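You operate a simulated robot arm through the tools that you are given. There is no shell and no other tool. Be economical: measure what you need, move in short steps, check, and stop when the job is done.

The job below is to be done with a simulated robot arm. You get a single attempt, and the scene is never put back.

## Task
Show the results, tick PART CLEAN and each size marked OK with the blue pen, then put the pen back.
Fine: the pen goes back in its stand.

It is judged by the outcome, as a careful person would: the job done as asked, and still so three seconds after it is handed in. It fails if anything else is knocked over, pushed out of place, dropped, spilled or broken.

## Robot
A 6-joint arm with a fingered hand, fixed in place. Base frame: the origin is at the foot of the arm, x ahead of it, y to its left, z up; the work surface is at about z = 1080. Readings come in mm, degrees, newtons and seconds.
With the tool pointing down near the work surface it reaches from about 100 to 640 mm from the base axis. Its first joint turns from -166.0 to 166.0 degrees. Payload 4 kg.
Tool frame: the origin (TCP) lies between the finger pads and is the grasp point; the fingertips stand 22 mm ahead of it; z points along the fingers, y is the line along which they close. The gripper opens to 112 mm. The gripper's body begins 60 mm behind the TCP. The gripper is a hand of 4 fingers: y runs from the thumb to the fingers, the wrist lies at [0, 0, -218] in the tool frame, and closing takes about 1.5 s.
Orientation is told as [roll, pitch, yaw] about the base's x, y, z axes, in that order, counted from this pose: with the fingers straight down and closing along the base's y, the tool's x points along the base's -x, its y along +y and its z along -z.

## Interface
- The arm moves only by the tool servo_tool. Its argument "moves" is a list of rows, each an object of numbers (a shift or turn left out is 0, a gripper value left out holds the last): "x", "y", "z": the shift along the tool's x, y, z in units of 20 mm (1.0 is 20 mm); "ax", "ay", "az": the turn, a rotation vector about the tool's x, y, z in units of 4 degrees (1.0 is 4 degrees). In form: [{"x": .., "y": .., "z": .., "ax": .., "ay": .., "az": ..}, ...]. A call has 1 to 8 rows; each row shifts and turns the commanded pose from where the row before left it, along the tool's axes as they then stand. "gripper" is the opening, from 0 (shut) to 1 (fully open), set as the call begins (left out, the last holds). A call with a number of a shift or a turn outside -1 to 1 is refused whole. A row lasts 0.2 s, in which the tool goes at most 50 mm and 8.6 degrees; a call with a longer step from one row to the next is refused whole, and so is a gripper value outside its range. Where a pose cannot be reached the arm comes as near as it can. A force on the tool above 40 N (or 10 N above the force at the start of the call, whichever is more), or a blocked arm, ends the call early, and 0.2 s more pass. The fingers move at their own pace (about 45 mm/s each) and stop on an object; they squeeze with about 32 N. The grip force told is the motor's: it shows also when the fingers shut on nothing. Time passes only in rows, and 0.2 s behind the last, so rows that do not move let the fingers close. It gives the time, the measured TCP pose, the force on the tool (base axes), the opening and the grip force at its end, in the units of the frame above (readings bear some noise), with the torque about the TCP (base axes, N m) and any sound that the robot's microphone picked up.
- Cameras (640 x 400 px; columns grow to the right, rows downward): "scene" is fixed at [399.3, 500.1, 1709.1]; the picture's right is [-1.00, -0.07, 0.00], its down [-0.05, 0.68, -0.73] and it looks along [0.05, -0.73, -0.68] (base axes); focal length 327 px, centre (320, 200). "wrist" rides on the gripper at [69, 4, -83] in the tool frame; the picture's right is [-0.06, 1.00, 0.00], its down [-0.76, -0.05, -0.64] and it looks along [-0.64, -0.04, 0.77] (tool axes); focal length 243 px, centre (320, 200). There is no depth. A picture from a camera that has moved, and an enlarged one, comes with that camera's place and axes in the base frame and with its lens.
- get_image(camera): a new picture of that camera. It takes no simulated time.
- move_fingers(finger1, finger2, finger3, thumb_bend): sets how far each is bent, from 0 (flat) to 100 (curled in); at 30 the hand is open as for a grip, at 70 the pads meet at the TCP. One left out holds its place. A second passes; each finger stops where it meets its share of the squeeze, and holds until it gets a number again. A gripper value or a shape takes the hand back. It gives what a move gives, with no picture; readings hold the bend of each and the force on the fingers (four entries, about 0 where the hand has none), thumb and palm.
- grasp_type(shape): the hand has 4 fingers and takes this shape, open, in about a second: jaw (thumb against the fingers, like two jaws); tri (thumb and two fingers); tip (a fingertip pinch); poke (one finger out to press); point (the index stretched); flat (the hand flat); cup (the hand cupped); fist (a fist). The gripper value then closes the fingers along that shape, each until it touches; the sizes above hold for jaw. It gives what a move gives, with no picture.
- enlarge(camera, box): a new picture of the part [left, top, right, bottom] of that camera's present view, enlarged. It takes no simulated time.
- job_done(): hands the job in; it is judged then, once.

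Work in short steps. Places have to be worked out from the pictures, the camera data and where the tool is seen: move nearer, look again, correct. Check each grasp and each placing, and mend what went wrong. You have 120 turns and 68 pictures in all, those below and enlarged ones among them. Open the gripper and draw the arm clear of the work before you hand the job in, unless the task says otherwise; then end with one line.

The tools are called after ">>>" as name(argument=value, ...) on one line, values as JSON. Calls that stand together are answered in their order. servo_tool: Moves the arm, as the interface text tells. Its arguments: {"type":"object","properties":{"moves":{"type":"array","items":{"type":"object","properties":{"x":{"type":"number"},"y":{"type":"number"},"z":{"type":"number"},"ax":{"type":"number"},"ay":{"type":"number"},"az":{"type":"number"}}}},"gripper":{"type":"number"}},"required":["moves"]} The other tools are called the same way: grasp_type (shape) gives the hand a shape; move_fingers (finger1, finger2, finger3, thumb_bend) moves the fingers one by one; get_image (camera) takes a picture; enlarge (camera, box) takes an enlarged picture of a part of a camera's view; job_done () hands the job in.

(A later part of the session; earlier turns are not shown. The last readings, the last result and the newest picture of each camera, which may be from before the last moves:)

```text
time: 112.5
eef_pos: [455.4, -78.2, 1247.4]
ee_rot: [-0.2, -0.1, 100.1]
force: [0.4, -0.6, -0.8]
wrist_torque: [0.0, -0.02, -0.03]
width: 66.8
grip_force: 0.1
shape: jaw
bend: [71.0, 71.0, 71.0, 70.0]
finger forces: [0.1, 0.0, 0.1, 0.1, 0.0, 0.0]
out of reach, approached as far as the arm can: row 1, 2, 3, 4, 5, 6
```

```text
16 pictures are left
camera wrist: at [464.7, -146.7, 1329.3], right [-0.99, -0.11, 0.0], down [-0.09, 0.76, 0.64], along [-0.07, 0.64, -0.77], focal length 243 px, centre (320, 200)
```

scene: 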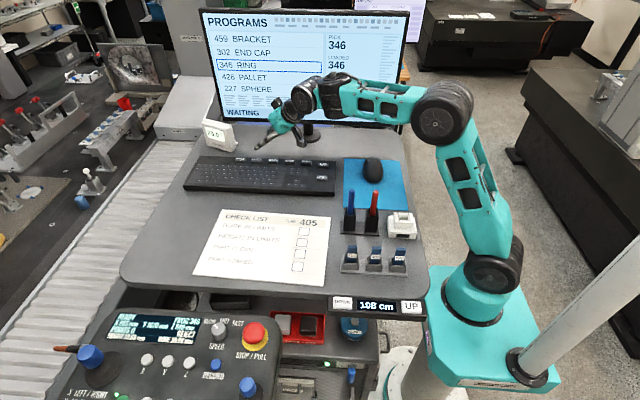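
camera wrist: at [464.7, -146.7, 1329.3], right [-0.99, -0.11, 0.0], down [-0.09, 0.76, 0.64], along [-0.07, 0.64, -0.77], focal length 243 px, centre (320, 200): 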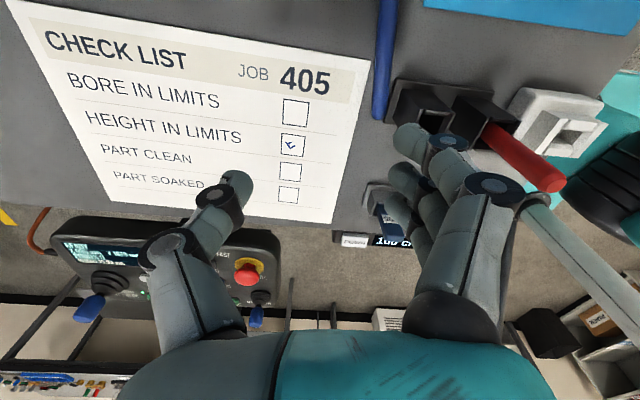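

Yaw limit (~+65°) reached. Better plan: grip with yaw ≈ -80° (tip on the tool's -x side) and later tilt the tool inward, which also keeps the camera up. Yaw back.

>>> servo_tool(gripper=0.2, moves=[{"az": 1}, {"az": 1}, {"az": 1}, {"az": 1}, {"az": 1}, {"az": 1}, {"az": 1}, {"az": 1}])

>>> servo_tool(moves=[{"az": 1}, {"az": 1}, {"az": 1}, {"az": 1}, {"az": 1}, {"az": 1}, {"az": 1}, {"az": 1}])

>>> servo_tool(moves=[{"az": 1}, {"az": 1}, {"az": 1}, {"az": 1}, {"az": 1}, {"az": 1}, {"az": 1}, {"az": 1}])

```text
time: 114.3
eef_pos: [456.1, -78.0, 1248.1]
ee_rot: [0.0, -0.2, 68.1]
force: [-0.2, 0.4, 0.2]
wrist_torque: [-0.02, 0.02, 0.0]
width: 22.9
grip_force: 0.0
shape: jaw
bend: [73.0, 73.0, 73.0, 70.0]
finger forces: [0.0, 0.0, 0.0, 0.1, 0.1, 0.0]
```

```text
time: 116.1
eef_pos: [455.6, -76.6, 1247.5]
ee_rot: [0.1, -0.3, 36.1]
force: [-0.8, -0.7, 0.2]
wrist_torque: [-0.02, 0.01, 0.0]
width: 22.9
grip_force: 0.1
shape: jaw
bend: [73.0, 73.0, 73.0, 70.0]
finger forces: [0.0, 0.1, 0.1, 0.0, 0.0, 0.0]
```

```text
time: 117.9
eef_pos: [455.9, -77.8, 1247.1]
ee_rot: [0.2, -0.1, 4.1]
force: [0.5, 0.1, -0.1]
wrist_torque: [-0.03, 0.03, 0.02]
width: 23.0
grip_force: 0.0
shape: jaw
bend: [73.0, 73.0, 73.0, 70.0]
finger forces: [0.1, 0.0, 0.0, 0.1, 0.0, 0.0]
```

Back at yaw ~4°. Align yaw with the arm's heading, tilt outward to be surely in the good branch, then descend and move back.

>>> servo_tool(moves=[{"az": 1}, {"az": 1}, {"az": 1}, {"az": 0.5}, {"ay": -1}, {"ay": -1}, {"ay": -1}, {"ay": -1}])

>>> servo_tool(moves=[{"x": 0.6, "y": -0.55, "z": 0.7}, {"x": 0.6, "y": -0.55, "z": 0.7}, {"x": 0.6, "y": -0.55, "z": 0.7}, {"x": 0.4, "y": -0.55, "z": 0.7}, {"x": 0.4, "y": -0.55, "z": 0.6}])

```text
time: 119.7
eef_pos: [488.1, -81.1, 1301.3]
ee_rot: [0.2, -15.9, -10.0]
force: [0.4, -0.8, 0.6]
wrist_torque: [0.0, -0.01, 0.0]
width: 23.1
grip_force: 0.1
shape: jaw
bend: [73.0, 73.0, 73.0, 70.0]
finger forces: [0.0, 0.0, 0.0, 0.0, 0.0, 0.0]
out of reach, approached as far as the arm can: row 5, 6, 7, 8
```

```text
time: 120.9
eef_pos: [487.5, -143.5, 1289.7]
ee_rot: [0.1, -15.9, -9.9]
force: [0.1, 0.2, 0.4]
wrist_torque: [0.03, -0.01, -0.04]
width: 23.0
grip_force: 0.2
shape: jaw
bend: [73.0, 73.0, 73.0, 70.0]
finger forces: [0.0, 0.0, 0.0, 0.0, 0.0, 0.0]
out of reach, approached as far as the arm can: row 1, 2, 3, 4, 5
```

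Wrong branch again; reset as before: go up/in to (312, -31, 1330), level, then tilt outward in plane.

>>> servo_tool(moves=[{"ay": 1, "x": 1, "y": 0.3, "z": -0.3}, {"ay": 1, "x": 1, "y": 0.5, "z": -0.3}, {"ay": 1, "x": 1, "y": 0.5, "z": -0.3}, {"ay": 1, "x": 1, "y": 0.5, "z": -0.3}, {"x": 1, "y": 0.5}, {"x": 1, "y": 0.5}, {"x": 1, "y": 0.5}, {"x": 1, "y": 0.5}])

>>> servo_tool(moves=[{}])

```text
time: 122.7
eef_pos: [345.0, -39.9, 1298.4]
ee_rot: [0.1, 0.0, -9.9]
force: [0.0, -0.9, -0.2]
wrist_torque: [0.02, -0.03, 0.02]
width: 23.0
grip_force: 0.0
shape: jaw
bend: [73.0, 73.0, 73.0, 70.0]
finger forces: [0.0, 0.0, 0.0, 0.0, 0.1, 0.0]
out of reach, approached as far as the arm can: row 2, 3
```

```text
time: 123.1
eef_pos: [344.3, -41.7, 1299.1]
ee_rot: [0.3, -0.2, -9.9]
force: [0.0, -0.5, 0.4]
wrist_torque: [0.04, -0.03, 0.01]
width: 22.6
grip_force: 0.0
shape: jaw
bend: [73.0, 73.0, 73.0, 70.0]
finger forces: [0.0, 0.0, 0.1, 0.0, 0.0, 0.0]
```

Unflagged now. Rise and draw in a little, set yaw to heading, then tilt outward in plane.

>>> servo_tool(moves=[{"z": -1, "x": 0.5, "az": -0.5}, {"z": -0.8, "x": 0.5}, {"x": 0.6}, {}])

>>> servo_tool(moves=[{"ay": -1}, {"ay": -1}, {"ay": -1}, {"ay": -1}, {"ay": -1}, {"ay": -1}, {"ay": -1}, {"ay": -1}])

```text
time: 124.1
eef_pos: [313.2, -36.8, 1335.6]
ee_rot: [0.2, -0.2, -7.9]
force: [-0.6, -0.1, 0.3]
wrist_torque: [-0.03, 0.01, 0.02]
width: 23.0
grip_force: 0.0
shape: jaw
bend: [73.0, 73.0, 73.0, 70.0]
finger forces: [0.0, 0.1, 0.0, 0.1, 0.0, 0.0]
```

```text
time: 125.9
eef_pos: [315.3, -37.9, 1336.7]
ee_rot: [0.1, -32.1, -8.1]
force: [0.0, -0.2, 0.1]
wrist_torque: [0.01, 0.01, 0.02]
width: 22.9
grip_force: 0.0
shape: jaw
bend: [73.0, 73.0, 73.0, 70.0]
finger forces: [0.0, 0.1, 0.0, 0.0, 0.0, 0.0]
```

Good branch again. Move out and down toward the lying pen.

>>> servo_tool(moves=[{"ax": 0.53, "az": 0.85, "x": -0.4, "y": -0.45, "z": 0.6}, {"ax": 0.53, "az": 0.85, "x": -0.4, "y": -0.45, "z": 0.6}, {"ax": 0.53, "az": 0.85, "x": -0.3, "y": -0.45, "z": 1}, {"x": -0.1, "y": -0.45, "z": 1}, {"x": 0.1, "y": -0.45, "z": 1}, {"x": 0.1, "y": -0.45, "z": 1}, {"x": 0.2, "y": -0.45, "z": 1}, {"x": 0.2, "y": -0.45, "z": 1}])

>>> servo_tool(moves=[{"ay": 1, "x": 0.2, "z": 0.5}, {"ay": 1, "x": 0.2, "z": 0.5}, {"ay": 1, "x": 0.2, "z": 0.5}, {"ay": 1, "x": 0.1, "z": 0.5}, {"ay": 1}])

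```text
time: 127.7
eef_pos: [376.5, -129.9, 1222.0]
ee_rot: [0.2, -32.0, -20.0]
force: [-0.3, 0.2, 0.4]
wrist_torque: [-0.01, 0.0, 0.04]
width: 22.6
grip_force: 0.0
shape: jaw
bend: [73.0, 73.0, 73.0, 70.0]
finger forces: [0.0, 0.0, 0.0, 0.1, 0.0, 0.0]
```

```text
time: 128.9
eef_pos: [380.6, -130.8, 1177.4]
ee_rot: [0.2, -12.0, -19.9]
force: [-1.1, 0.0, 0.4]
wrist_torque: [0.0, -0.02, -0.01]
width: 22.9
grip_force: 0.1
shape: jaw
bend: [73.0, 73.0, 73.0, 70.0]
finger forces: [0.0, 0.1, 0.1, 0.1, 0.0, 0.0]
```

Level the tool, move over the pen and yaw toward -80°.

>>> servo_tool(moves=[{"ay": 1, "x": -0.63, "y": 0.17}, {"ay": 1, "x": -0.63, "y": 0.17}, {"ay": 1, "z": 0.8}, {"az": 1}, {"az": 1}, {"az": 1}, {"az": 1}, {"az": 1}])

>>> servo_tool(gripper=0.6, moves=[{"az": 1}, {"az": 1}, {"az": 1}, {"az": 1}, {"az": 1}])

>>> servo_tool(moves=[{"az": 1}, {"az": 1}, {"az": 1}, {"az": 1}, {"az": 1}])

>>> get_image(camera="wrist")

```text
time: 130.7
eef_pos: [407.7, -134.2, 1166.8]
ee_rot: [0.1, 0.0, -40.0]
force: [0.3, -0.6, -0.3]
wrist_torque: [-0.02, -0.01, -0.04]
width: 22.7
grip_force: 0.1
shape: jaw
bend: [73.0, 73.0, 73.0, 70.0]
finger forces: [0.1, 0.0, 0.0, 0.0, 0.0, 0.0]
```

```text
time: 131.9
eef_pos: [408.7, -133.8, 1167.3]
ee_rot: [0.3, 0.1, -59.9]
force: [-0.5, -0.2, 1.1]
wrist_torque: [0.0, 0.02, -0.02]
width: 66.8
grip_force: 0.1
shape: jaw
bend: [71.0, 71.0, 71.0, 71.0]
finger forces: [0.0, 0.0, 0.1, 0.1, 0.0, 0.0]
```

```text
time: 133.1
eef_pos: [408.7, -131.9, 1166.6]
ee_rot: [0.2, 0.1, -80.0]
force: [0.3, -0.7, -1.2]
wrist_torque: [0.02, -0.02, -0.02]
width: 66.7
grip_force: 0.1
shape: jaw
bend: [71.0, 71.0, 71.0, 71.0]
finger forces: [0.0, 0.0, 0.1, 0.0, 0.0, 0.1]
```

```text
15 pictures are left
camera wrist: at [401.9, -63.6, 1249.3], right [0.99, 0.11, 0.0], down [0.08, -0.76, 0.64], along [0.07, -0.64, -0.77], focal length 243 px, centre (320, 200)
```

wrist: 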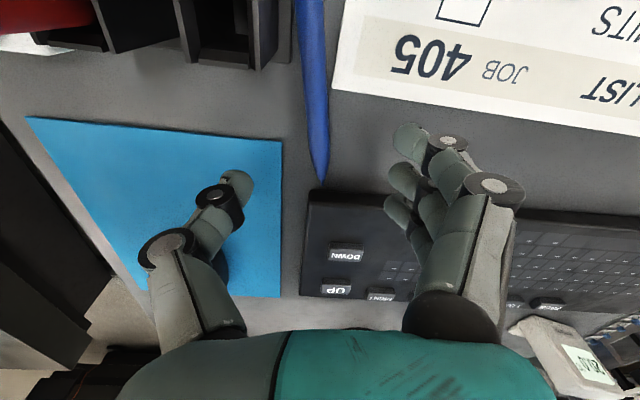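

Yaw -80° OK and the pen lies aligned with the tool. Shift 20 mm toward its blunt end and descend to ~1107.

>>> servo_tool(moves=[{"x": 0.51}, {"x": 0.51}, {"z": 1}, {"z": 1}, {"z": 0.9}, {}])

>>> get_image(camera="wrist")

```text
time: 134.5
eef_pos: [406.1, -111.9, 1108.6]
ee_rot: [0.2, 0.2, -79.9]
force: [-0.3, -0.8, -0.7]
wrist_torque: [0.02, -0.01, -0.01]
width: 66.9
grip_force: 0.0
shape: jaw
bend: [71.0, 71.0, 71.0, 70.0]
finger forces: [0.0, 0.0, 0.0, 0.0, 0.0, 0.1]
```

```text
14 pictures are left
camera wrist: at [399.4, -42.4, 1191.0], right [0.99, 0.11, 0.0], down [0.09, -0.76, 0.64], along [0.07, -0.64, -0.77], focal length 243 px, centre (320, 200)
```

wrist: 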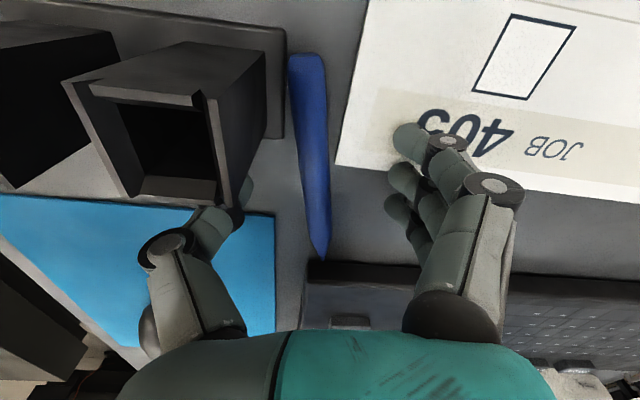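

Pen sits between thumb and fingers, thumb just behind the holder. Lower 4 mm and close.

>>> servo_tool(moves=[{"z": 0.2}, {}])

>>> servo_tool(gripper=0, moves=[{}, {}, {}, {}, {}, {}, {}])

```text
time: 135.1
eef_pos: [405.7, -112.1, 1106.5]
ee_rot: [0.2, 0.1, -79.8]
force: [-1.6, 0.3, 8.7]
wrist_torque: [0.14, -0.31, 0.03]
width: 66.7
grip_force: 0.1
shape: jaw
bend: [72.0, 72.0, 71.0, 70.0]
finger forces: [4.0, 4.3, 0.1, 0.0, 0.0, 0.0]
```

```text
time: 136.7
eef_pos: [406.0, -111.9, 1106.8]
ee_rot: [0.2, 0.1, -79.9]
force: [-5.5, -4.9, 23.5]
wrist_torque: [-0.2, -0.08, 0.0]
width: 8.8
grip_force: 31.8
shape: jaw
bend: [75.0, 76.0, 60.0, 72.0]
finger forces: [7.1, 3.9, 22.0, 0.1, 39.6, 0.1]
```

It has something 9 mm wide between the pads. Lift 25 mm and look.

>>> servo_tool(moves=[{"z": -0.5}, {"z": -0.75}])

>>> get_image(camera="wrist")

```text
time: 137.3
eef_pos: [404.7, -114.8, 1129.4]
ee_rot: [0.1, 0.2, -79.9]
force: [0.1, -0.6, 0.3]
wrist_torque: [-0.02, 0.01, 0.02]
width: 6.1
grip_force: 31.9
shape: jaw
bend: [75.0, 76.0, 58.0, 70.0]
finger forces: [5.7, 3.5, 16.1, 0.1, 24.8, 0.0]
```

```text
13 pictures are left
camera wrist: at [397.9, -44.3, 1211.1], right [0.99, 0.11, 0.0], down [0.09, -0.76, 0.64], along [0.07, -0.64, -0.77], focal length 243 px, centre (320, 200)
```

wrist: 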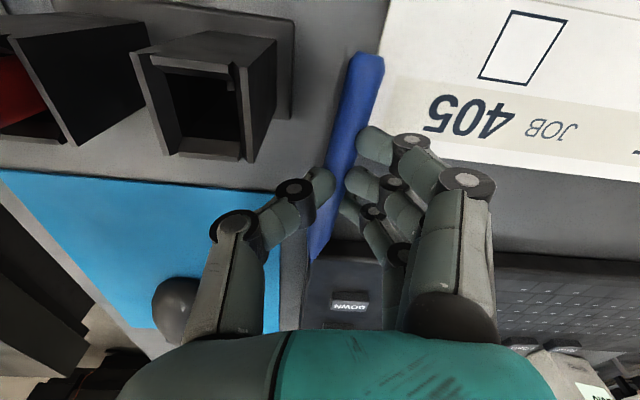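

Pen is firmly held by all fingers, tip about [-66, -11, 20] in the tool frame. Raise and yaw back toward 0° while moving over the paper.

>>> servo_tool(moves=[{"z": -1}, {"z": -1}, {"z": -1}, {"az": -1}, {"az": -1}, {"az": -1}, {"az": -1}, {"az": -1}])

>>> servo_tool(moves=[{"az": -1, "y": 0.6}, {"az": -1, "y": 0.6}, {"az": -1, "y": 0.6}, {"az": -1, "y": 0.6}, {"az": -1, "y": 0.6}, {"az": -1, "y": 0.6}, {"az": -1, "y": 0.6}, {"az": -1, "y": 0.6}])

>>> servo_tool(moves=[{"az": -1, "y": 0.6}, {"az": -1, "y": 0.6}, {"az": -1, "y": 0.6}, {"az": -1, "y": 0.6}, {"az": -1, "y": 0.6}, {"az": -1, "y": 0.6}, {"az": -1, "y": 0.6}])

```text
time: 139.1
eef_pos: [404.4, -113.5, 1191.2]
ee_rot: [0.2, 0.1, -59.8]
force: [-0.8, 0.2, -0.7]
wrist_torque: [0.0, 0.04, -0.04]
width: 0.6
grip_force: 31.9
shape: jaw
bend: [78.0, 76.0, 71.0, 75.0]
finger forces: [0.0, 0.0, 0.0, 0.0, 0.0, 0.0]
```

```text
time: 140.9
eef_pos: [473.0, -49.5, 1190.3]
ee_rot: [0.2, 0.1, -27.7]
force: [0.1, -1.0, 0.2]
wrist_torque: [0.03, 0.02, 0.04]
width: 0.4
grip_force: 31.9
shape: jaw
bend: [78.0, 76.0, 71.0, 75.0]
finger forces: [0.0, 0.0, 0.1, 0.1, 0.0, 0.1]
```

```text
time: 142.5
eef_pos: [495.7, 31.2, 1191.6]
ee_rot: [0.2, -0.2, 0.3]
force: [0.2, 0.5, 0.0]
wrist_torque: [0.0, 0.01, 0.0]
width: 0.5
grip_force: 31.1
shape: jaw
bend: [78.0, 76.0, 71.0, 75.0]
finger forces: [0.1, 0.0, 0.2, 0.0, 0.0, 0.1]
```

Forces went to zero: the pen slipped out again during the lift. Look where it is.

>>> get_image(camera="scene")

```text
12 pictures are left
```

scene: 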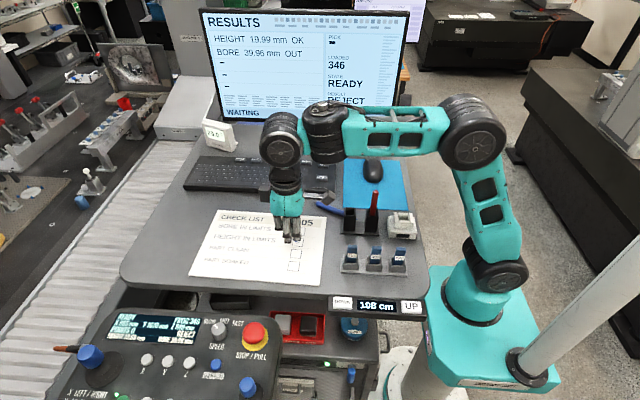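

>>> enlarge(camera="scene", box=[280, 160, 400, 260])

```text
4.00 times, centred on (340, 210) of scene
camera zoom: at [399.3, 500.1, 1709.1], right [-1.0, -0.07, 0.0], down [-0.05, 0.68, -0.73], along [0.05, -0.73, -0.68], focal length 1309 px, centre (240, 160)
```

zoom: 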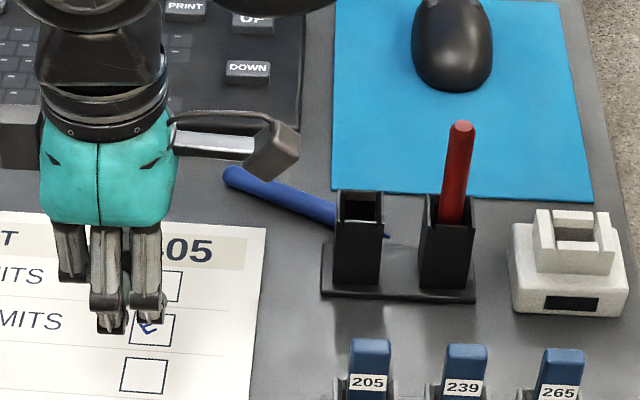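

The pen now lies from blunt end (451, -150) to tip (343, -102), so yaw ≈ -24° puts its tip on the tool's +x side. I'll go above its blunt half and try the fingertip pinch shape.

>>> servo_tool(gripper=0.4, moves=[{"x": 0.3, "y": -1, "az": 0.75}, {"x": 0.3, "y": -1, "az": 0.75}, {"x": 0.25, "y": -1, "az": 0.75}, {"x": 0.2, "y": -1, "az": 0.75}, {"x": 0.15, "y": -1, "az": 0.75}, {"x": 0.1, "y": -1, "az": 0.75}, {"x": 0.0, "y": -1, "az": 0.75}, {"x": 0.0, "y": -1, "az": 0.75}])

>>> grasp_type(shape="tip")

>>> get_image(camera="wrist")

```text
time: 144.3
eef_pos: [439.5, -121.7, 1190.6]
ee_rot: [0.2, 0.0, -23.9]
force: [0.4, -0.7, 0.3]
wrist_torque: [0.03, -0.03, 0.01]
width: 44.1
grip_force: 0.0
shape: jaw
bend: [73.0, 73.0, 73.0, 70.0]
finger forces: [0.1, 0.0, 0.0, 0.1, 0.1, 0.0]
```

```text
time: 145.2
eef_pos: [440.1, -122.1, 1191.5]
ee_rot: [0.2, 0.0, -23.9]
force: [-0.2, -0.9, 0.2]
wrist_torque: [-0.02, 0.02, -0.01]
width: 111.6
grip_force: 0.0
shape: tip
bend: [3.0, 30.0, 3.0, 30.0]
finger forces: [0.0, 0.1, 0.1, 0.0, 0.0, 0.0]
```

```text
10 pictures are left
camera wrist: at [378.8, -88.8, 1273.1], right [0.46, 0.89, 0.0], down [0.68, -0.36, 0.64], along [0.57, -0.29, -0.77], focal length 243 px, centre (320, 200)
```

wrist: 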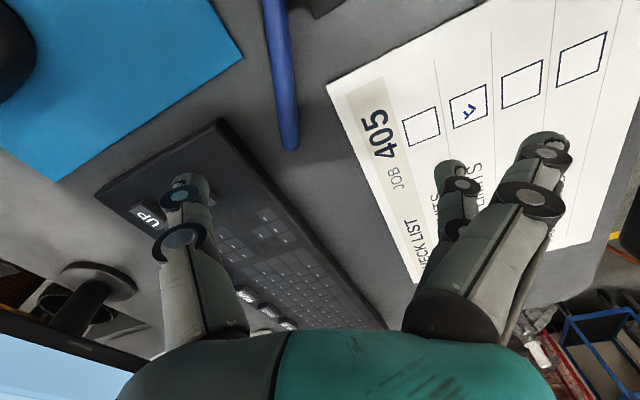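

The tip shape uses only thumb and middle; the three-finger jaw is better if the fingertips go right down to the desk. Return to jaw, position over the pen, and descend until touch.

>>> grasp_type(shape="jaw")

>>> servo_tool(gripper=0.75, moves=[{"x": 0.64, "y": -0.53, "az": 0.4}, {"x": 0.64, "y": -0.55}, {"z": 1}, {"z": 1}, {"z": 1}, {"z": 0.9}])

>>> get_image(camera="wrist")

```text
time: 146.1
eef_pos: [437.6, -120.6, 1189.7]
ee_rot: [0.2, 0.1, -23.9]
force: [0.1, -0.3, 0.0]
wrist_torque: [-0.01, 0.02, 0.03]
width: 111.9
grip_force: 0.1
shape: jaw
bend: [30.0, 30.0, 30.0, 30.0]
finger forces: [0.0, 0.0, 0.1, 0.1, 0.0, 0.0]
```

```text
time: 147.5
eef_pos: [408.3, -128.7, 1112.6]
ee_rot: [0.2, 0.0, -25.5]
force: [-0.4, -0.5, -0.6]
wrist_torque: [-0.02, 0.02, 0.03]
width: 84.3
grip_force: 0.1
shape: jaw
bend: [63.0, 63.0, 63.0, 59.0]
finger forces: [0.0, 0.0, 0.1, 0.1, 0.1, 0.1]
```

```text
9 pictures are left
camera wrist: at [348.1, -94.2, 1194.9], right [0.49, 0.87, 0.0], down [0.67, -0.38, 0.64], along [0.56, -0.31, -0.77], focal length 243 px, centre (320, 200)
```

wrist: 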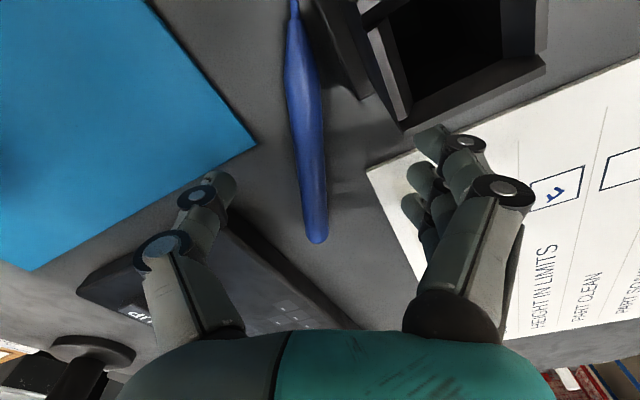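

Well aligned. Descend in small steps to desk contact.

>>> servo_tool(moves=[{"z": 0.2, "y": -0.15}, {"z": 0.1}])

>>> servo_tool(moves=[{"z": 0.1}])

>>> servo_tool(moves=[{"z": 0.1}])

```text
time: 148.1
eef_pos: [407.2, -132.6, 1106.2]
ee_rot: [0.2, 0.0, -25.5]
force: [0.4, 0.5, 0.1]
wrist_torque: [-0.01, -0.03, 0.02]
width: 84.3
grip_force: 0.1
shape: jaw
bend: [63.0, 63.0, 63.0, 59.0]
finger forces: [0.1, 0.1, 0.0, 0.0, 0.0, 0.0]
```

```text
time: 148.5
eef_pos: [406.7, -132.5, 1106.2]
ee_rot: [0.1, 0.0, -25.5]
force: [-3.4, -0.1, 12.1]
wrist_torque: [0.56, -0.36, 0.14]
width: 83.7
grip_force: 0.0
shape: jaw
bend: [63.0, 65.0, 65.0, 59.0]
finger forces: [0.0, 6.9, 6.2, 0.1, 0.0, 0.0]
```

```text
time: 148.9
eef_pos: [407.2, -131.9, 1104.7]
ee_rot: [0.1, -0.3, -25.5]
force: [-9.5, 0.8, 36.8]
wrist_torque: [1.11, -0.6, 0.29]
width: 82.5
grip_force: 0.1
shape: jaw
bend: [63.0, 68.0, 67.0, 60.0]
finger forces: [0.0, 16.3, 15.2, 0.0, 5.7, 0.1]
```

Desk contact at ~1105.5 with the hand wide. I'll raise 2 mm, close to ~22 mm around the pen, then lower to contact again before the final squeeze.

>>> servo_tool(gripper=0.2, moves=[{"z": -0.1}, {}, {}, {}, {}, {}])

>>> servo_tool(moves=[{"z": 0.1}])

>>> servo_tool(moves=[{"z": 0.08}])

```text
time: 150.1
eef_pos: [409.2, -132.6, 1106.2]
ee_rot: [0.3, -0.3, -25.3]
force: [-0.6, 0.5, 1.3]
wrist_torque: [-0.02, 0.01, 0.03]
width: 23.0
grip_force: 0.1
shape: jaw
bend: [73.0, 73.0, 73.0, 70.0]
finger forces: [0.0, 0.1, 0.0, 0.0, 0.0, 0.1]
stopped in row 6: the force on the tool passed its limit at 49 N (the readings are from after the stop); the commanded pose is now the measured one
```

```text
time: 150.5
eef_pos: [408.7, -132.0, 1104.2]
ee_rot: [0.3, -0.3, -25.4]
force: [0.7, 0.3, -0.5]
wrist_torque: [0.01, -0.02, -0.02]
width: 23.0
grip_force: 0.1
shape: jaw
bend: [73.0, 73.0, 73.0, 70.0]
finger forces: [0.1, 0.0, 0.0, 0.0, 0.1, 0.1]
```

```text
time: 150.9
eef_pos: [409.8, -132.2, 1104.3]
ee_rot: [0.3, -0.4, -25.4]
force: [-0.2, -0.2, 7.3]
wrist_torque: [-0.06, 0.06, 0.0]
width: 23.1
grip_force: 0.0
shape: jaw
bend: [73.0, 73.0, 73.0, 70.0]
finger forces: [1.5, 1.1, 0.1, 0.0, 4.1, 0.0]
```

Around the pen with fingertips on the desk. Squeeze now.

>>> servo_tool(gripper=0, moves=[{}, {}, {}, {}, {}])

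>>> servo_tool(moves=[{"z": -0.25}, {}])

>>> servo_tool(moves=[{"z": -0.5}, {}, {}])

>>> get_image(camera="wrist")

```text
time: 152.1
eef_pos: [408.8, -131.1, 1102.0]
ee_rot: [0.3, -0.3, -25.4]
force: [1.2, 1.7, 6.1]
wrist_torque: [0.02, -0.1, 0.04]
width: 13.4
grip_force: 32.0
shape: jaw
bend: [73.0, 74.0, 70.0, 71.0]
finger forces: [8.8, 7.3, 16.7, 0.0, 27.7, 0.0]
```

```text
time: 152.7
eef_pos: [408.7, -132.4, 1107.5]
ee_rot: [0.2, -0.3, -25.4]
force: [-0.6, -0.4, -1.1]
wrist_torque: [-0.02, 0.0, -0.02]
width: 13.0
grip_force: 31.8
shape: jaw
bend: [73.0, 74.0, 69.0, 71.0]
finger forces: [8.9, 7.3, 11.3, 0.0, 27.5, 0.0]
```

```text
time: 153.5
eef_pos: [409.9, -132.2, 1117.4]
ee_rot: [0.4, -0.3, -25.4]
force: [-0.4, -0.1, 0.1]
wrist_torque: [0.0, 0.02, 0.03]
width: 13.1
grip_force: 32.0
shape: jaw
bend: [73.0, 74.0, 69.0, 71.0]
finger forces: [8.9, 7.2, 11.3, 0.0, 27.5, 0.1]
```

```text
8 pictures are left
camera wrist: at [349.6, -98.1, 1199.8], right [0.48, 0.87, 0.01], down [0.67, -0.37, 0.65], along [0.57, -0.31, -0.76], focal length 243 px, centre (320, 200)
```

wrist: 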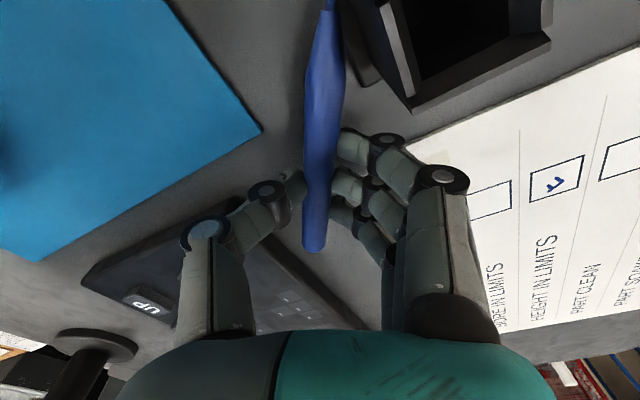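

Excellent: width 13 mm, all fingers share the load. Lift straight up in a gentle way and check.

>>> servo_tool(moves=[{"z": -0.6}, {"z": -0.6}, {"z": -0.6}, {"z": -0.6}, {"z": -0.6}, {"z": -0.6}])

>>> servo_tool(moves=[{"az": -0.7, "y": 0.7, "x": -0.3}, {"az": -0.7, "y": 0.7, "x": -0.3}, {"az": -0.7, "y": 0.7, "x": -0.3}, {"az": -0.7, "y": 0.7, "x": -0.3}, {"az": -0.7, "y": 0.7, "x": -0.3}, {"az": -0.7, "y": 0.7, "x": -0.3}, {"az": -0.7, "y": 0.7, "x": -0.3}, {"az": -0.7, "y": 0.7, "x": -0.3}])

```text
time: 154.9
eef_pos: [409.4, -132.5, 1189.3]
ee_rot: [0.2, -0.2, -25.4]
force: [0.2, 0.1, 0.2]
wrist_torque: [-0.03, 0.0, 0.0]
width: 13.3
grip_force: 31.7
shape: jaw
bend: [73.0, 74.0, 69.0, 71.0]
finger forces: [9.0, 7.4, 11.3, 0.0, 27.5, 0.1]
```

```text
time: 156.7
eef_pos: [481.8, -41.3, 1188.1]
ee_rot: [0.2, -0.4, -2.9]
force: [-0.2, 0.1, 0.2]
wrist_torque: [-0.01, -0.03, -0.02]
width: 13.1
grip_force: 31.8
shape: jaw
bend: [73.0, 74.0, 69.0, 71.0]
finger forces: [8.9, 7.4, 11.4, 0.1, 27.5, 0.0]
```

Grip stable. Tilt outward and move over PART CLEAN.

>>> servo_tool(moves=[{"ay": -1, "y": 0.32, "x": -0.1}, {"ay": -1, "y": 0.32, "x": -0.1}, {"ay": -1, "y": 0.32, "x": -0.1}, {"ay": -1, "y": 0.32, "x": -0.1}, {"ay": -1, "y": 0.32, "x": -0.1}, {"ay": -1, "y": 0.32, "x": -0.1}, {"ay": -1, "y": 0.32, "x": -0.1}, {"ay": -1, "y": 0.32, "x": -0.1}])

>>> servo_tool(moves=[{"ay": -1}, {"ay": -1}, {"ay": -1}, {"ay": -1}, {"ay": -1}])

>>> enlarge(camera="scene", box=[250, 170, 370, 290])

```text
time: 158.5
eef_pos: [501.4, 10.5, 1194.4]
ee_rot: [0.1, -32.5, -2.9]
force: [0.6, 0.1, -0.4]
wrist_torque: [0.01, -0.02, -0.01]
width: 13.1
grip_force: 31.5
shape: jaw
bend: [73.0, 74.0, 69.0, 71.0]
finger forces: [8.7, 7.5, 11.3, 0.0, 27.5, 0.0]
```

```text
time: 159.7
eef_pos: [501.5, 13.1, 1192.9]
ee_rot: [0.2, -52.4, -3.1]
force: [-0.5, -0.2, -0.1]
wrist_torque: [0.01, -0.01, 0.0]
width: 13.0
grip_force: 32.2
shape: jaw
bend: [73.0, 74.0, 69.0, 71.0]
finger forces: [8.8, 7.5, 11.2, 0.1, 27.4, 0.0]
```

```text
3.33 times, centred on (310, 230) of scene
camera zoom: at [399.3, 500.1, 1709.1], right [-1.0, -0.07, 0.0], down [-0.05, 0.68, -0.73], along [0.05, -0.73, -0.68], focal length 1091 px, centre (353, 100)
```

zoom: 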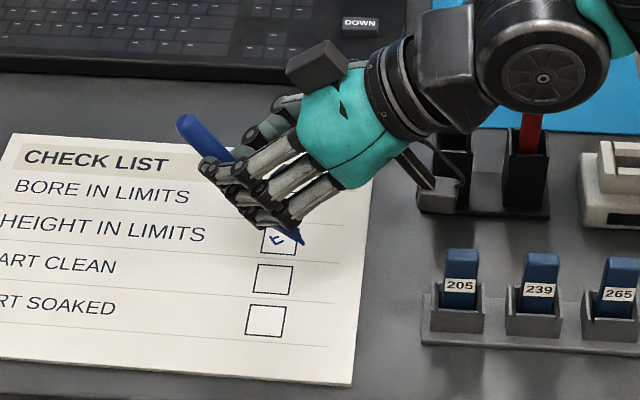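

Pen tip ≈ (468, 21.5, 1125); box 3 now lies near (490, 18.5) (the sheet has slid slightly). Move to the tick start with the tip ~6 mm above paper, then verify.

>>> servo_tool(moves=[{"x": 0.218, "y": -0.043, "z": 0.755}, {"x": 0.218, "y": -0.043, "z": 0.755}, {"x": 0.218, "y": -0.043, "z": 0.755}])

>>> enlarge(camera="scene", box=[270, 220, 330, 275])

```text
time: 160.5
eef_pos: [529.5, 8.9, 1154.9]
ee_rot: [0.2, -52.4, -3.1]
force: [-0.7, -0.1, -0.2]
wrist_torque: [-0.05, 0.01, 0.0]
width: 13.1
grip_force: 32.4
shape: jaw
bend: [73.0, 74.0, 69.0, 71.0]
finger forces: [8.8, 7.4, 11.3, 0.0, 27.4, 0.1]
```

```text
7.27 times, centred on (300, 248) of scene
camera zoom: at [399.3, 500.1, 1709.1], right [-1.0, -0.07, 0.0], down [-0.05, 0.68, -0.73], along [0.05, -0.73, -0.68], focal length 2380 px, centre (466, -146)
```

zoom: 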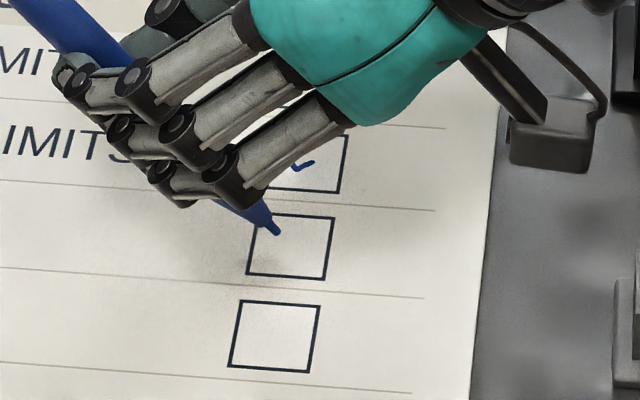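

Tip is just above box 3, left of centre. Go to start point and descend 1 mm at a time until light contact.

>>> servo_tool(moves=[{"x": 0.033, "y": -0.09, "z": 0.284}])

>>> servo_tool(moves=[{"x": 0.04, "z": 0.031}])

>>> servo_tool(moves=[{"x": 0.04, "z": 0.031}])

```text
time: 160.9
eef_pos: [533.6, 5.0, 1151.9]
ee_rot: [0.2, -52.4, -3.3]
force: [-0.5, 0.9, 0.6]
wrist_torque: [0.04, -0.01, 0.01]
width: 12.9
grip_force: 32.2
shape: jaw
bend: [73.0, 74.0, 69.0, 71.0]
finger forces: [8.9, 7.5, 11.4, 0.0, 27.6, 0.0]
```

```text
time: 161.3
eef_pos: [531.7, 6.3, 1152.2]
ee_rot: [0.2, -52.5, -3.1]
force: [-0.2, -1.0, -0.4]
wrist_torque: [0.03, 0.0, 0.01]
width: 13.2
grip_force: 32.2
shape: jaw
bend: [73.0, 74.0, 69.0, 71.0]
finger forces: [8.8, 7.5, 11.3, 0.0, 27.5, 0.0]
```

```text
time: 161.7
eef_pos: [533.3, 5.6, 1149.3]
ee_rot: [0.2, -52.4, -3.2]
force: [-0.3, 0.2, -0.2]
wrist_torque: [-0.01, -0.06, -0.02]
width: 12.7
grip_force: 31.7
shape: jaw
bend: [73.0, 74.0, 69.0, 71.0]
finger forces: [8.8, 7.5, 11.3, 0.1, 27.5, 0.0]
```

>>> servo_tool(moves=[{"x": 0.036, "z": 0.028}])

>>> servo_tool(moves=[{"x": 0.036, "z": 0.028}])

```text
time: 162.1
eef_pos: [533.3, 5.3, 1147.8]
ee_rot: [0.2, -52.4, -3.1]
force: [0.4, -0.5, -0.5]
wrist_torque: [0.02, -0.02, -0.01]
width: 12.9
grip_force: 32.6
shape: jaw
bend: [73.0, 74.0, 69.0, 71.0]
finger forces: [8.8, 7.5, 11.3, 0.0, 27.5, 0.1]
```

```text
time: 162.5
eef_pos: [533.8, 4.6, 1148.0]
ee_rot: [0.2, -52.3, -3.1]
force: [0.4, 0.5, 0.5]
wrist_torque: [0.0, 0.01, 0.02]
width: 13.0
grip_force: 32.3
shape: jaw
bend: [73.0, 74.0, 69.0, 71.0]
finger forces: [9.5, 7.5, 11.0, 0.1, 27.7, 0.0]
```

Finger readings just changed—contact is starting. Half a millimetre more.

>>> servo_tool(moves=[{"x": 0.022, "z": 0.017}])

```text
time: 162.9
eef_pos: [532.7, 4.5, 1146.6]
ee_rot: [0.2, -52.3, -3.1]
force: [0.9, 0.5, 1.0]
wrist_torque: [0.01, 0.01, 0.02]
width: 13.0
grip_force: 31.6
shape: jaw
bend: [73.0, 74.0, 69.0, 71.0]
finger forces: [9.3, 7.6, 10.9, 0.1, 27.4, 0.0]
```

Light contact. Add 0.4 mm and draw the tick, then lift.

>>> servo_tool(moves=[{"x": 0.016, "z": 0.012}, {"x": 0.0915, "y": 0.19, "z": -0.119}, {"x": 0.0915, "y": 0.19, "z": -0.119}, {"x": 0.09, "y": -0.195, "z": -0.115}, {"x": 0.09, "y": -0.195, "z": -0.115}, {"x": 0.09, "y": -0.195, "z": -0.115}, {"x": 0.09, "y": -0.195, "z": -0.115}])

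>>> servo_tool(moves=[{"x": -0.79, "z": -0.61}, {"x": -0.79, "z": -0.61}])

>>> enlarge(camera="scene", box=[270, 220, 330, 275])

```text
time: 164.5
eef_pos: [514.9, -2.3, 1147.1]
ee_rot: [0.2, -52.4, -3.1]
force: [-0.6, -0.2, -0.3]
wrist_torque: [0.01, 0.02, -0.02]
width: 12.8
grip_force: 32.1
shape: jaw
bend: [73.0, 74.0, 69.0, 71.0]
finger forces: [9.2, 7.4, 11.6, 0.0, 28.0, 0.0]
```

```text
time: 165.1
eef_pos: [515.5, -1.0, 1187.6]
ee_rot: [0.1, -52.3, -3.1]
force: [-0.8, 0.2, -0.8]
wrist_torque: [0.01, -0.01, 0.01]
width: 12.9
grip_force: 31.9
shape: jaw
bend: [73.0, 74.0, 69.0, 71.0]
finger forces: [9.0, 7.3, 11.7, 0.0, 28.2, 0.0]
```

```text
7.27 times, centred on (300, 248) of scene
camera zoom: at [399.3, 500.1, 1709.1], right [-1.0, -0.07, 0.0], down [-0.05, 0.68, -0.73], along [0.05, -0.73, -0.68], focal length 2380 px, centre (466, -146)
```

zoom: 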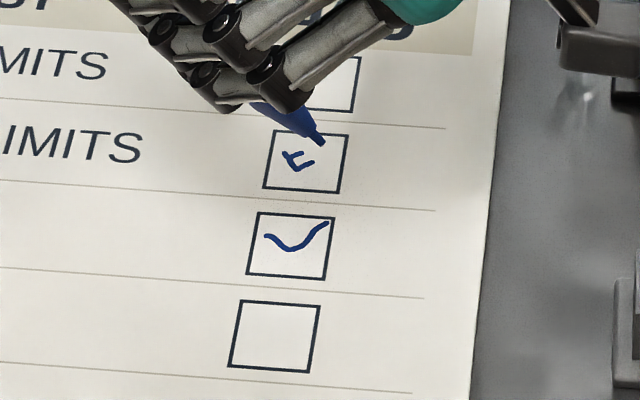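

PART CLEAN has a clean tick. The HEIGHT mark is small and scruffy, so I'll draw a proper tick over it (36 mm toward -y), first hovering low.

>>> servo_tool(moves=[{"x": 0.3, "y": -0.49, "z": 0.627}, {"x": 0.3, "y": -0.49, "z": 0.627}, {"x": 0.3, "y": -0.49, "z": 0.627}])

>>> servo_tool(moves=[{"x": 0.06, "z": 0.046}])

>>> servo_tool(moves=[{"x": 0.04, "z": 0.031}])

```text
time: 165.9
eef_pos: [533.5, -31.7, 1150.2]
ee_rot: [0.2, -52.4, -3.0]
force: [-0.2, 0.2, 0.1]
wrist_torque: [0.0, 0.05, -0.01]
width: 13.0
grip_force: 32.0
shape: jaw
bend: [73.0, 74.0, 69.0, 71.0]
finger forces: [9.0, 7.4, 11.7, 0.0, 27.9, 0.0]
```

```text
time: 166.3
eef_pos: [533.5, -32.3, 1150.1]
ee_rot: [0.2, -52.3, -3.1]
force: [0.2, -0.1, 0.0]
wrist_torque: [-0.01, -0.04, 0.03]
width: 12.4
grip_force: 32.4
shape: jaw
bend: [73.0, 74.0, 69.0, 71.0]
finger forces: [8.9, 7.4, 11.8, 0.0, 28.0, 0.0]
```

```text
time: 166.7
eef_pos: [531.7, -30.8, 1148.7]
ee_rot: [0.2, -52.4, -3.1]
force: [-0.5, 0.0, 0.1]
wrist_torque: [-0.05, 0.01, 0.02]
width: 12.8
grip_force: 33.0
shape: jaw
bend: [73.0, 74.0, 69.0, 71.0]
finger forces: [8.9, 7.4, 11.7, 0.0, 28.1, 0.0]
```

>>> servo_tool(moves=[{"x": 0.034, "z": 0.026}])

>>> servo_tool(moves=[{"x": 0.034, "z": 0.026}])

```text
time: 167.1
eef_pos: [533.0, -31.1, 1147.5]
ee_rot: [0.1, -52.6, -3.1]
force: [-0.2, -0.9, 2.9]
wrist_torque: [-0.04, 0.03, -0.01]
width: 12.6
grip_force: 31.9
shape: jaw
bend: [73.0, 74.0, 68.0, 71.0]
finger forces: [8.7, 7.4, 11.5, 0.0, 27.9, 0.0]
```

```text
time: 167.5
eef_pos: [533.1, -30.8, 1146.6]
ee_rot: [0.2, -52.5, -3.0]
force: [3.1, -1.0, 4.9]
wrist_torque: [0.02, 0.04, 0.01]
width: 13.1
grip_force: 31.9
shape: jaw
bend: [73.0, 74.0, 68.0, 71.0]
finger forces: [9.3, 7.5, 11.0, 0.0, 27.7, 0.0]
```

Contact at ~5 N; draw the tick with a slight ease, then lift and look.

>>> servo_tool(moves=[{"x": -0.016, "z": -0.012}, {"x": 0.0915, "y": 0.19, "z": -0.119}, {"x": 0.0915, "y": 0.19, "z": -0.119}, {"x": 0.09, "y": -0.195, "z": -0.115}, {"x": 0.09, "y": -0.195, "z": -0.115}, {"x": 0.09, "y": -0.195, "z": -0.115}, {"x": 0.09, "y": -0.18, "z": -0.115}])

>>> servo_tool(moves=[{"x": -0.79, "z": -0.61}, {"x": -0.79, "z": -0.61}, {"x": -0.79, "z": -0.61}])

>>> enlarge(camera="scene", box=[260, 180, 400, 290])

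```text
time: 169.1
eef_pos: [514.9, -37.9, 1145.3]
ee_rot: [0.3, -52.6, -3.1]
force: [1.1, 0.4, 3.6]
wrist_torque: [0.06, 0.05, -0.05]
width: 12.7
grip_force: 32.2
shape: jaw
bend: [73.0, 74.0, 68.0, 71.0]
finger forces: [10.6, 7.7, 10.6, 0.0, 28.0, 0.0]
```

```text
time: 169.9
eef_pos: [514.1, -38.9, 1206.9]
ee_rot: [0.2, -52.4, -3.1]
force: [0.0, -0.5, -0.2]
wrist_torque: [-0.02, 0.02, 0.01]
width: 12.8
grip_force: 31.8
shape: jaw
bend: [73.0, 74.0, 68.0, 71.0]
finger forces: [9.0, 7.5, 11.7, 0.1, 28.1, 0.0]
```

```text
3.64 times, centred on (330, 235) of scene
camera zoom: at [399.3, 500.1, 1709.1], right [-1.0, -0.07, 0.0], down [-0.05, 0.68, -0.73], along [0.05, -0.73, -0.68], focal length 1190 px, centre (284, 73)
```

zoom: 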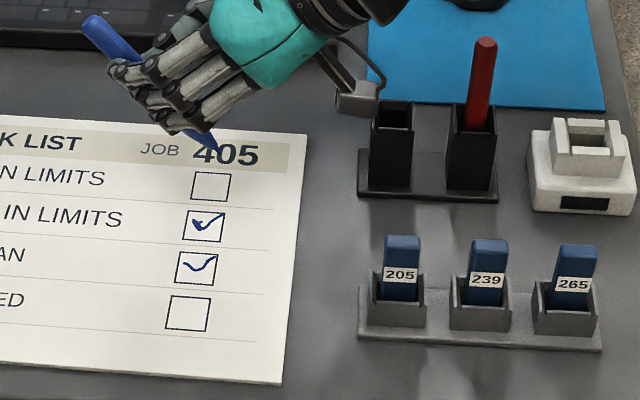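

Both ticks are good. To seat the pen upright past the red pen I need it gripped closer to its blunt end, so I'll lay it on the free desk strip, slide the fingers 27 mm toward the blunt end and regrip. First untilt and move there.

>>> servo_tool(moves=[{"ay": 1, "y": -0.6}, {"ay": 1, "y": -0.6}, {"ay": 1, "y": -0.6}, {"ay": 1, "y": -0.6}, {"ay": 1, "y": -0.6}, {"ay": 1, "y": -0.6}, {"ay": 1, "y": -0.6}, {"ay": 1, "y": -0.6}])

>>> servo_tool(moves=[{"ay": 1}, {"ay": 1}, {"ay": 1}, {"ay": 1}, {"ay": 1}, {"az": 1}, {"az": 1}, {"az": 1}])

```text
time: 171.7
eef_pos: [510.1, -136.2, 1205.3]
ee_rot: [0.1, -20.4, -3.1]
force: [-0.8, 0.2, 0.6]
wrist_torque: [0.01, -0.03, -0.04]
width: 12.7
grip_force: 31.8
shape: jaw
bend: [73.0, 74.0, 68.0, 71.0]
finger forces: [8.9, 7.4, 11.4, 0.0, 27.8, 0.1]
```

```text
time: 173.5
eef_pos: [509.4, -134.0, 1205.9]
ee_rot: [0.2, -0.4, -15.0]
force: [-0.2, 0.2, -0.1]
wrist_torque: [-0.01, 0.01, -0.01]
width: 12.6
grip_force: 32.1
shape: jaw
bend: [73.0, 74.0, 68.0, 71.0]
finger forces: [8.9, 7.4, 11.5, 0.0, 27.9, 0.0]
```

Lower the pen to the desk.

>>> servo_tool(moves=[{"z": 1, "y": 0.3}, {"z": 1}, {"z": 1}, {"z": 1}, {"z": 0.9}])

>>> servo_tool(moves=[{"z": 0.12}])

>>> servo_tool(moves=[{"z": 0.08}])

```text
time: 174.7
eef_pos: [511.2, -127.7, 1106.4]
ee_rot: [0.2, -0.4, -15.0]
force: [0.2, 0.7, -0.3]
wrist_torque: [-0.01, -0.01, 0.0]
width: 12.6
grip_force: 32.0
shape: jaw
bend: [73.0, 74.0, 68.0, 71.0]
finger forces: [9.0, 7.4, 11.5, 0.0, 27.8, 0.1]
```

```text
time: 175.1
eef_pos: [511.4, -129.3, 1106.4]
ee_rot: [0.2, -0.4, -15.1]
force: [0.4, -0.5, 1.3]
wrist_torque: [0.01, 0.01, 0.03]
width: 12.8
grip_force: 31.9
shape: jaw
bend: [73.0, 74.0, 68.0, 71.0]
finger forces: [10.3, 7.4, 11.6, 0.0, 27.9, 0.0]
```

```text
time: 175.5
eef_pos: [512.5, -129.0, 1105.0]
ee_rot: [0.2, -0.4, -15.0]
force: [0.7, -0.9, 6.7]
wrist_torque: [0.06, 0.07, 0.04]
width: 12.5
grip_force: 32.4
shape: jaw
bend: [74.0, 74.0, 68.0, 71.0]
finger forces: [15.8, 7.3, 12.0, 0.0, 29.4, 0.0]
```

Pen on the desk. Open just enough, slide toward the blunt end, and look.

>>> servo_tool(gripper=0.22, moves=[{}, {}, {}])

>>> servo_tool(moves=[{"x": -0.45, "y": -0.05}, {"x": -0.45, "y": -0.05}, {"x": -0.45, "y": -0.05}])

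>>> get_image(camera="wrist")

```text
time: 176.3
eef_pos: [510.0, -128.5, 1104.1]
ee_rot: [0.3, -0.4, -15.0]
force: [-0.5, -1.9, 4.3]
wrist_torque: [0.04, 0.06, 0.04]
width: 23.3
grip_force: 0.0
shape: jaw
bend: [75.0, 74.0, 73.0, 70.0]
finger forces: [3.7, 1.3, 0.0, 0.0, 0.0, 0.0]
```

```text
time: 177.1
eef_pos: [536.0, -137.4, 1104.1]
ee_rot: [0.1, -0.3, -14.9]
force: [0.4, -0.2, 0.2]
wrist_torque: [0.01, 0.01, -0.01]
width: 24.2
grip_force: 0.0
shape: jaw
bend: [73.0, 73.0, 73.0, 70.0]
finger forces: [0.0, 0.0, 0.1, 0.0, 0.0, 0.0]
```

```text
3 pictures are left
camera wrist: at [472.3, -115.5, 1185.9], right [0.32, 0.95, 0.0], down [0.72, -0.25, 0.65], along [0.61, -0.2, -0.76], focal length 243 px, centre (320, 200)
```

wrist: 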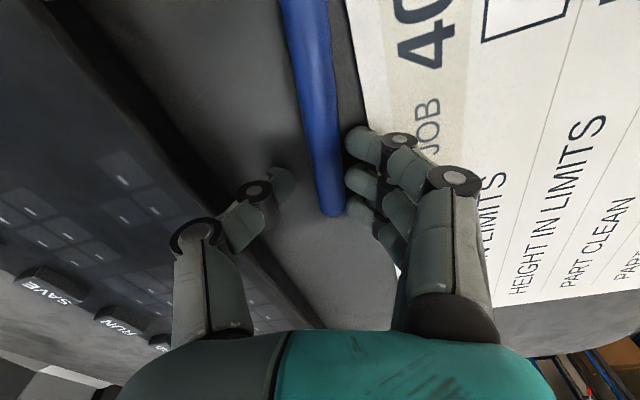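

Blunt end is at x ≈ -23 in the tool frame, pen between the pads. Press lightly down and squeeze, then lift gently.

>>> servo_tool(moves=[{"z": 0.07}])

>>> servo_tool(gripper=0, moves=[{}, {}, {}, {}, {}])

>>> servo_tool(moves=[{"z": -0.3}, {}, {}])

```text
time: 177.5
eef_pos: [538.0, -137.6, 1102.8]
ee_rot: [0.0, -0.4, -15.0]
force: [-0.4, 0.5, 1.3]
wrist_torque: [0.08, 0.07, -0.05]
width: 24.3
grip_force: 0.1
shape: jaw
bend: [73.0, 73.0, 73.0, 70.0]
finger forces: [1.2, 0.0, 0.0, 0.0, 0.1, 0.1]
```

```text
time: 178.7
eef_pos: [537.5, -137.0, 1103.4]
ee_rot: [0.2, -0.5, -15.0]
force: [-0.3, -0.7, 1.6]
wrist_torque: [0.03, -0.03, 0.05]
width: 10.5
grip_force: 32.3
shape: jaw
bend: [74.0, 71.0, 71.0, 70.0]
finger forces: [6.9, 10.3, 9.8, 0.1, 28.3, 0.0]
```

```text
time: 179.5
eef_pos: [537.1, -139.5, 1108.6]
ee_rot: [0.2, -0.4, -15.0]
force: [0.5, -0.9, -0.1]
wrist_torque: [0.01, -0.01, 0.01]
width: 10.4
grip_force: 31.9
shape: jaw
bend: [74.0, 71.0, 71.0, 70.0]
finger forces: [7.4, 10.4, 9.7, 0.0, 27.7, 0.1]
```

Even grip on all fingers (L ≈ 97 mm to the tip). Lift and check before moving on.

>>> servo_tool(moves=[{"z": -0.6}, {"z": -0.7}, {"z": -0.8}, {"z": -0.8}, {"z": -0.8}, {"z": -0.8}])

>>> servo_tool(moves=[{"ay": -0.7, "y": 0.4, "x": 0.1}, {"ay": -0.7, "y": 0.4}, {"ay": -0.7, "y": 0.4}, {"ay": -0.7, "y": 0.4}, {"ay": -0.7, "y": 0.4}, {"ay": -0.7, "y": 0.4}])

```text
time: 180.9
eef_pos: [537.4, -139.9, 1198.7]
ee_rot: [0.1, -0.3, -14.9]
force: [-0.9, 0.1, -0.1]
wrist_torque: [0.0, -0.04, -0.02]
width: 10.3
grip_force: 32.4
shape: jaw
bend: [74.0, 71.0, 71.0, 70.0]
finger forces: [7.4, 10.3, 9.7, 0.0, 27.6, 0.1]
```

```text
time: 182.3
eef_pos: [547.5, -90.5, 1197.0]
ee_rot: [0.2, -17.2, -15.0]
force: [0.4, 0.1, -0.1]
wrist_torque: [-0.04, 0.02, 0.01]
width: 10.3
grip_force: 32.4
shape: jaw
bend: [74.0, 71.0, 71.0, 70.0]
finger forces: [7.5, 10.3, 9.6, 0.1, 27.5, 0.0]
```

Grip steady. Continue tilting to ~80° while rising and drawing inward.

>>> servo_tool(moves=[{"ay": -1, "z": -0.5}, {"ay": -1, "z": -0.5}, {"ay": -1, "z": -0.5}, {"ay": -1, "z": -0.5}, {"ay": -1, "z": -0.5}, {"ay": -1, "z": -0.5}, {"ay": -1, "z": -0.5}, {"ay": -1, "z": -0.5}])

>>> servo_tool(moves=[{"ay": -1, "z": -0.5, "x": -0.2}, {"ay": -1, "z": -0.5, "x": -0.2}, {"ay": -1, "z": -0.5, "x": -0.2}, {"ay": -1, "z": -0.5, "x": -0.2}, {"ay": -1, "z": -0.3, "x": -0.1}, {"ay": -1}, {"ay": -1}, {"ay": -0.6}])

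```text
time: 184.1
eef_pos: [506.6, -80.4, 1267.7]
ee_rot: [0.2, -49.3, -15.2]
force: [-0.7, 0.5, 1.3]
wrist_torque: [-0.02, -0.03, 0.02]
width: 10.3
grip_force: 32.1
shape: jaw
bend: [74.0, 71.0, 71.0, 70.0]
finger forces: [7.3, 10.3, 9.7, 0.1, 27.6, 0.0]
```

```text
time: 185.9
eef_pos: [479.9, -73.4, 1306.3]
ee_rot: [1.1, -79.6, -15.9]
force: [0.1, -0.1, 0.1]
wrist_torque: [-0.01, 0.01, -0.03]
width: 10.2
grip_force: 32.3
shape: jaw
bend: [74.0, 71.0, 71.0, 70.0]
finger forces: [7.4, 10.3, 9.6, 0.0, 27.6, 0.1]
```

Pen now hangs nearly vertical, TCP at 1306. Translate to above the blue holder at this height.

>>> servo_tool(moves=[{"x": 0.166, "y": -0.244, "z": -0.903}, {"x": 0.166, "y": -0.244, "z": -0.903}, {"x": 0.166, "y": -0.244, "z": -0.903}, {"x": 0.166, "y": -0.244, "z": -0.903}, {"x": 0.166, "y": -0.244, "z": -0.903}, {"x": 0.166, "y": -0.244, "z": -0.903}])

```text
time: 187.3
eef_pos: [367.5, -72.9, 1307.2]
ee_rot: [1.2, -79.6, -16.0]
force: [0.0, 0.1, 0.5]
wrist_torque: [0.03, 0.01, 0.0]
width: 10.0
grip_force: 31.8
shape: jaw
bend: [74.0, 71.0, 71.0, 70.0]
finger forces: [7.5, 10.3, 9.6, 0.0, 27.5, 0.0]
```

Lower to tip ~25 mm above the holder and check alignment.

>>> servo_tool(moves=[{"x": 0.738, "z": 0.135}, {"x": 0.738, "z": 0.135}, {"x": 0.738, "z": 0.135}])

>>> enlarge(camera="scene", box=[330, 140, 420, 240])

```text
time: 188.1
eef_pos: [373.4, -75.3, 1275.0]
ee_rot: [1.2, -79.4, -16.1]
force: [0.7, 0.5, 0.5]
wrist_torque: [-0.04, 0.01, 0.01]
width: 10.4
grip_force: 32.4
shape: jaw
bend: [74.0, 71.0, 71.0, 70.0]
finger forces: [7.6, 10.4, 9.6, 0.0, 27.5, 0.1]
out of reach, approached as far as the arm can: row 2, 3
```

```text
4.00 times, centred on (375, 190) of scene
camera zoom: at [399.3, 500.1, 1709.1], right [-1.0, -0.07, 0.0], down [-0.05, 0.68, -0.73], along [0.05, -0.73, -0.68], focal length 1309 px, centre (100, 240)
```

zoom: 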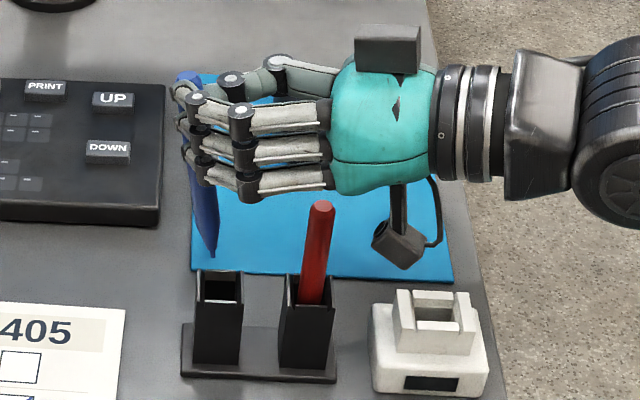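

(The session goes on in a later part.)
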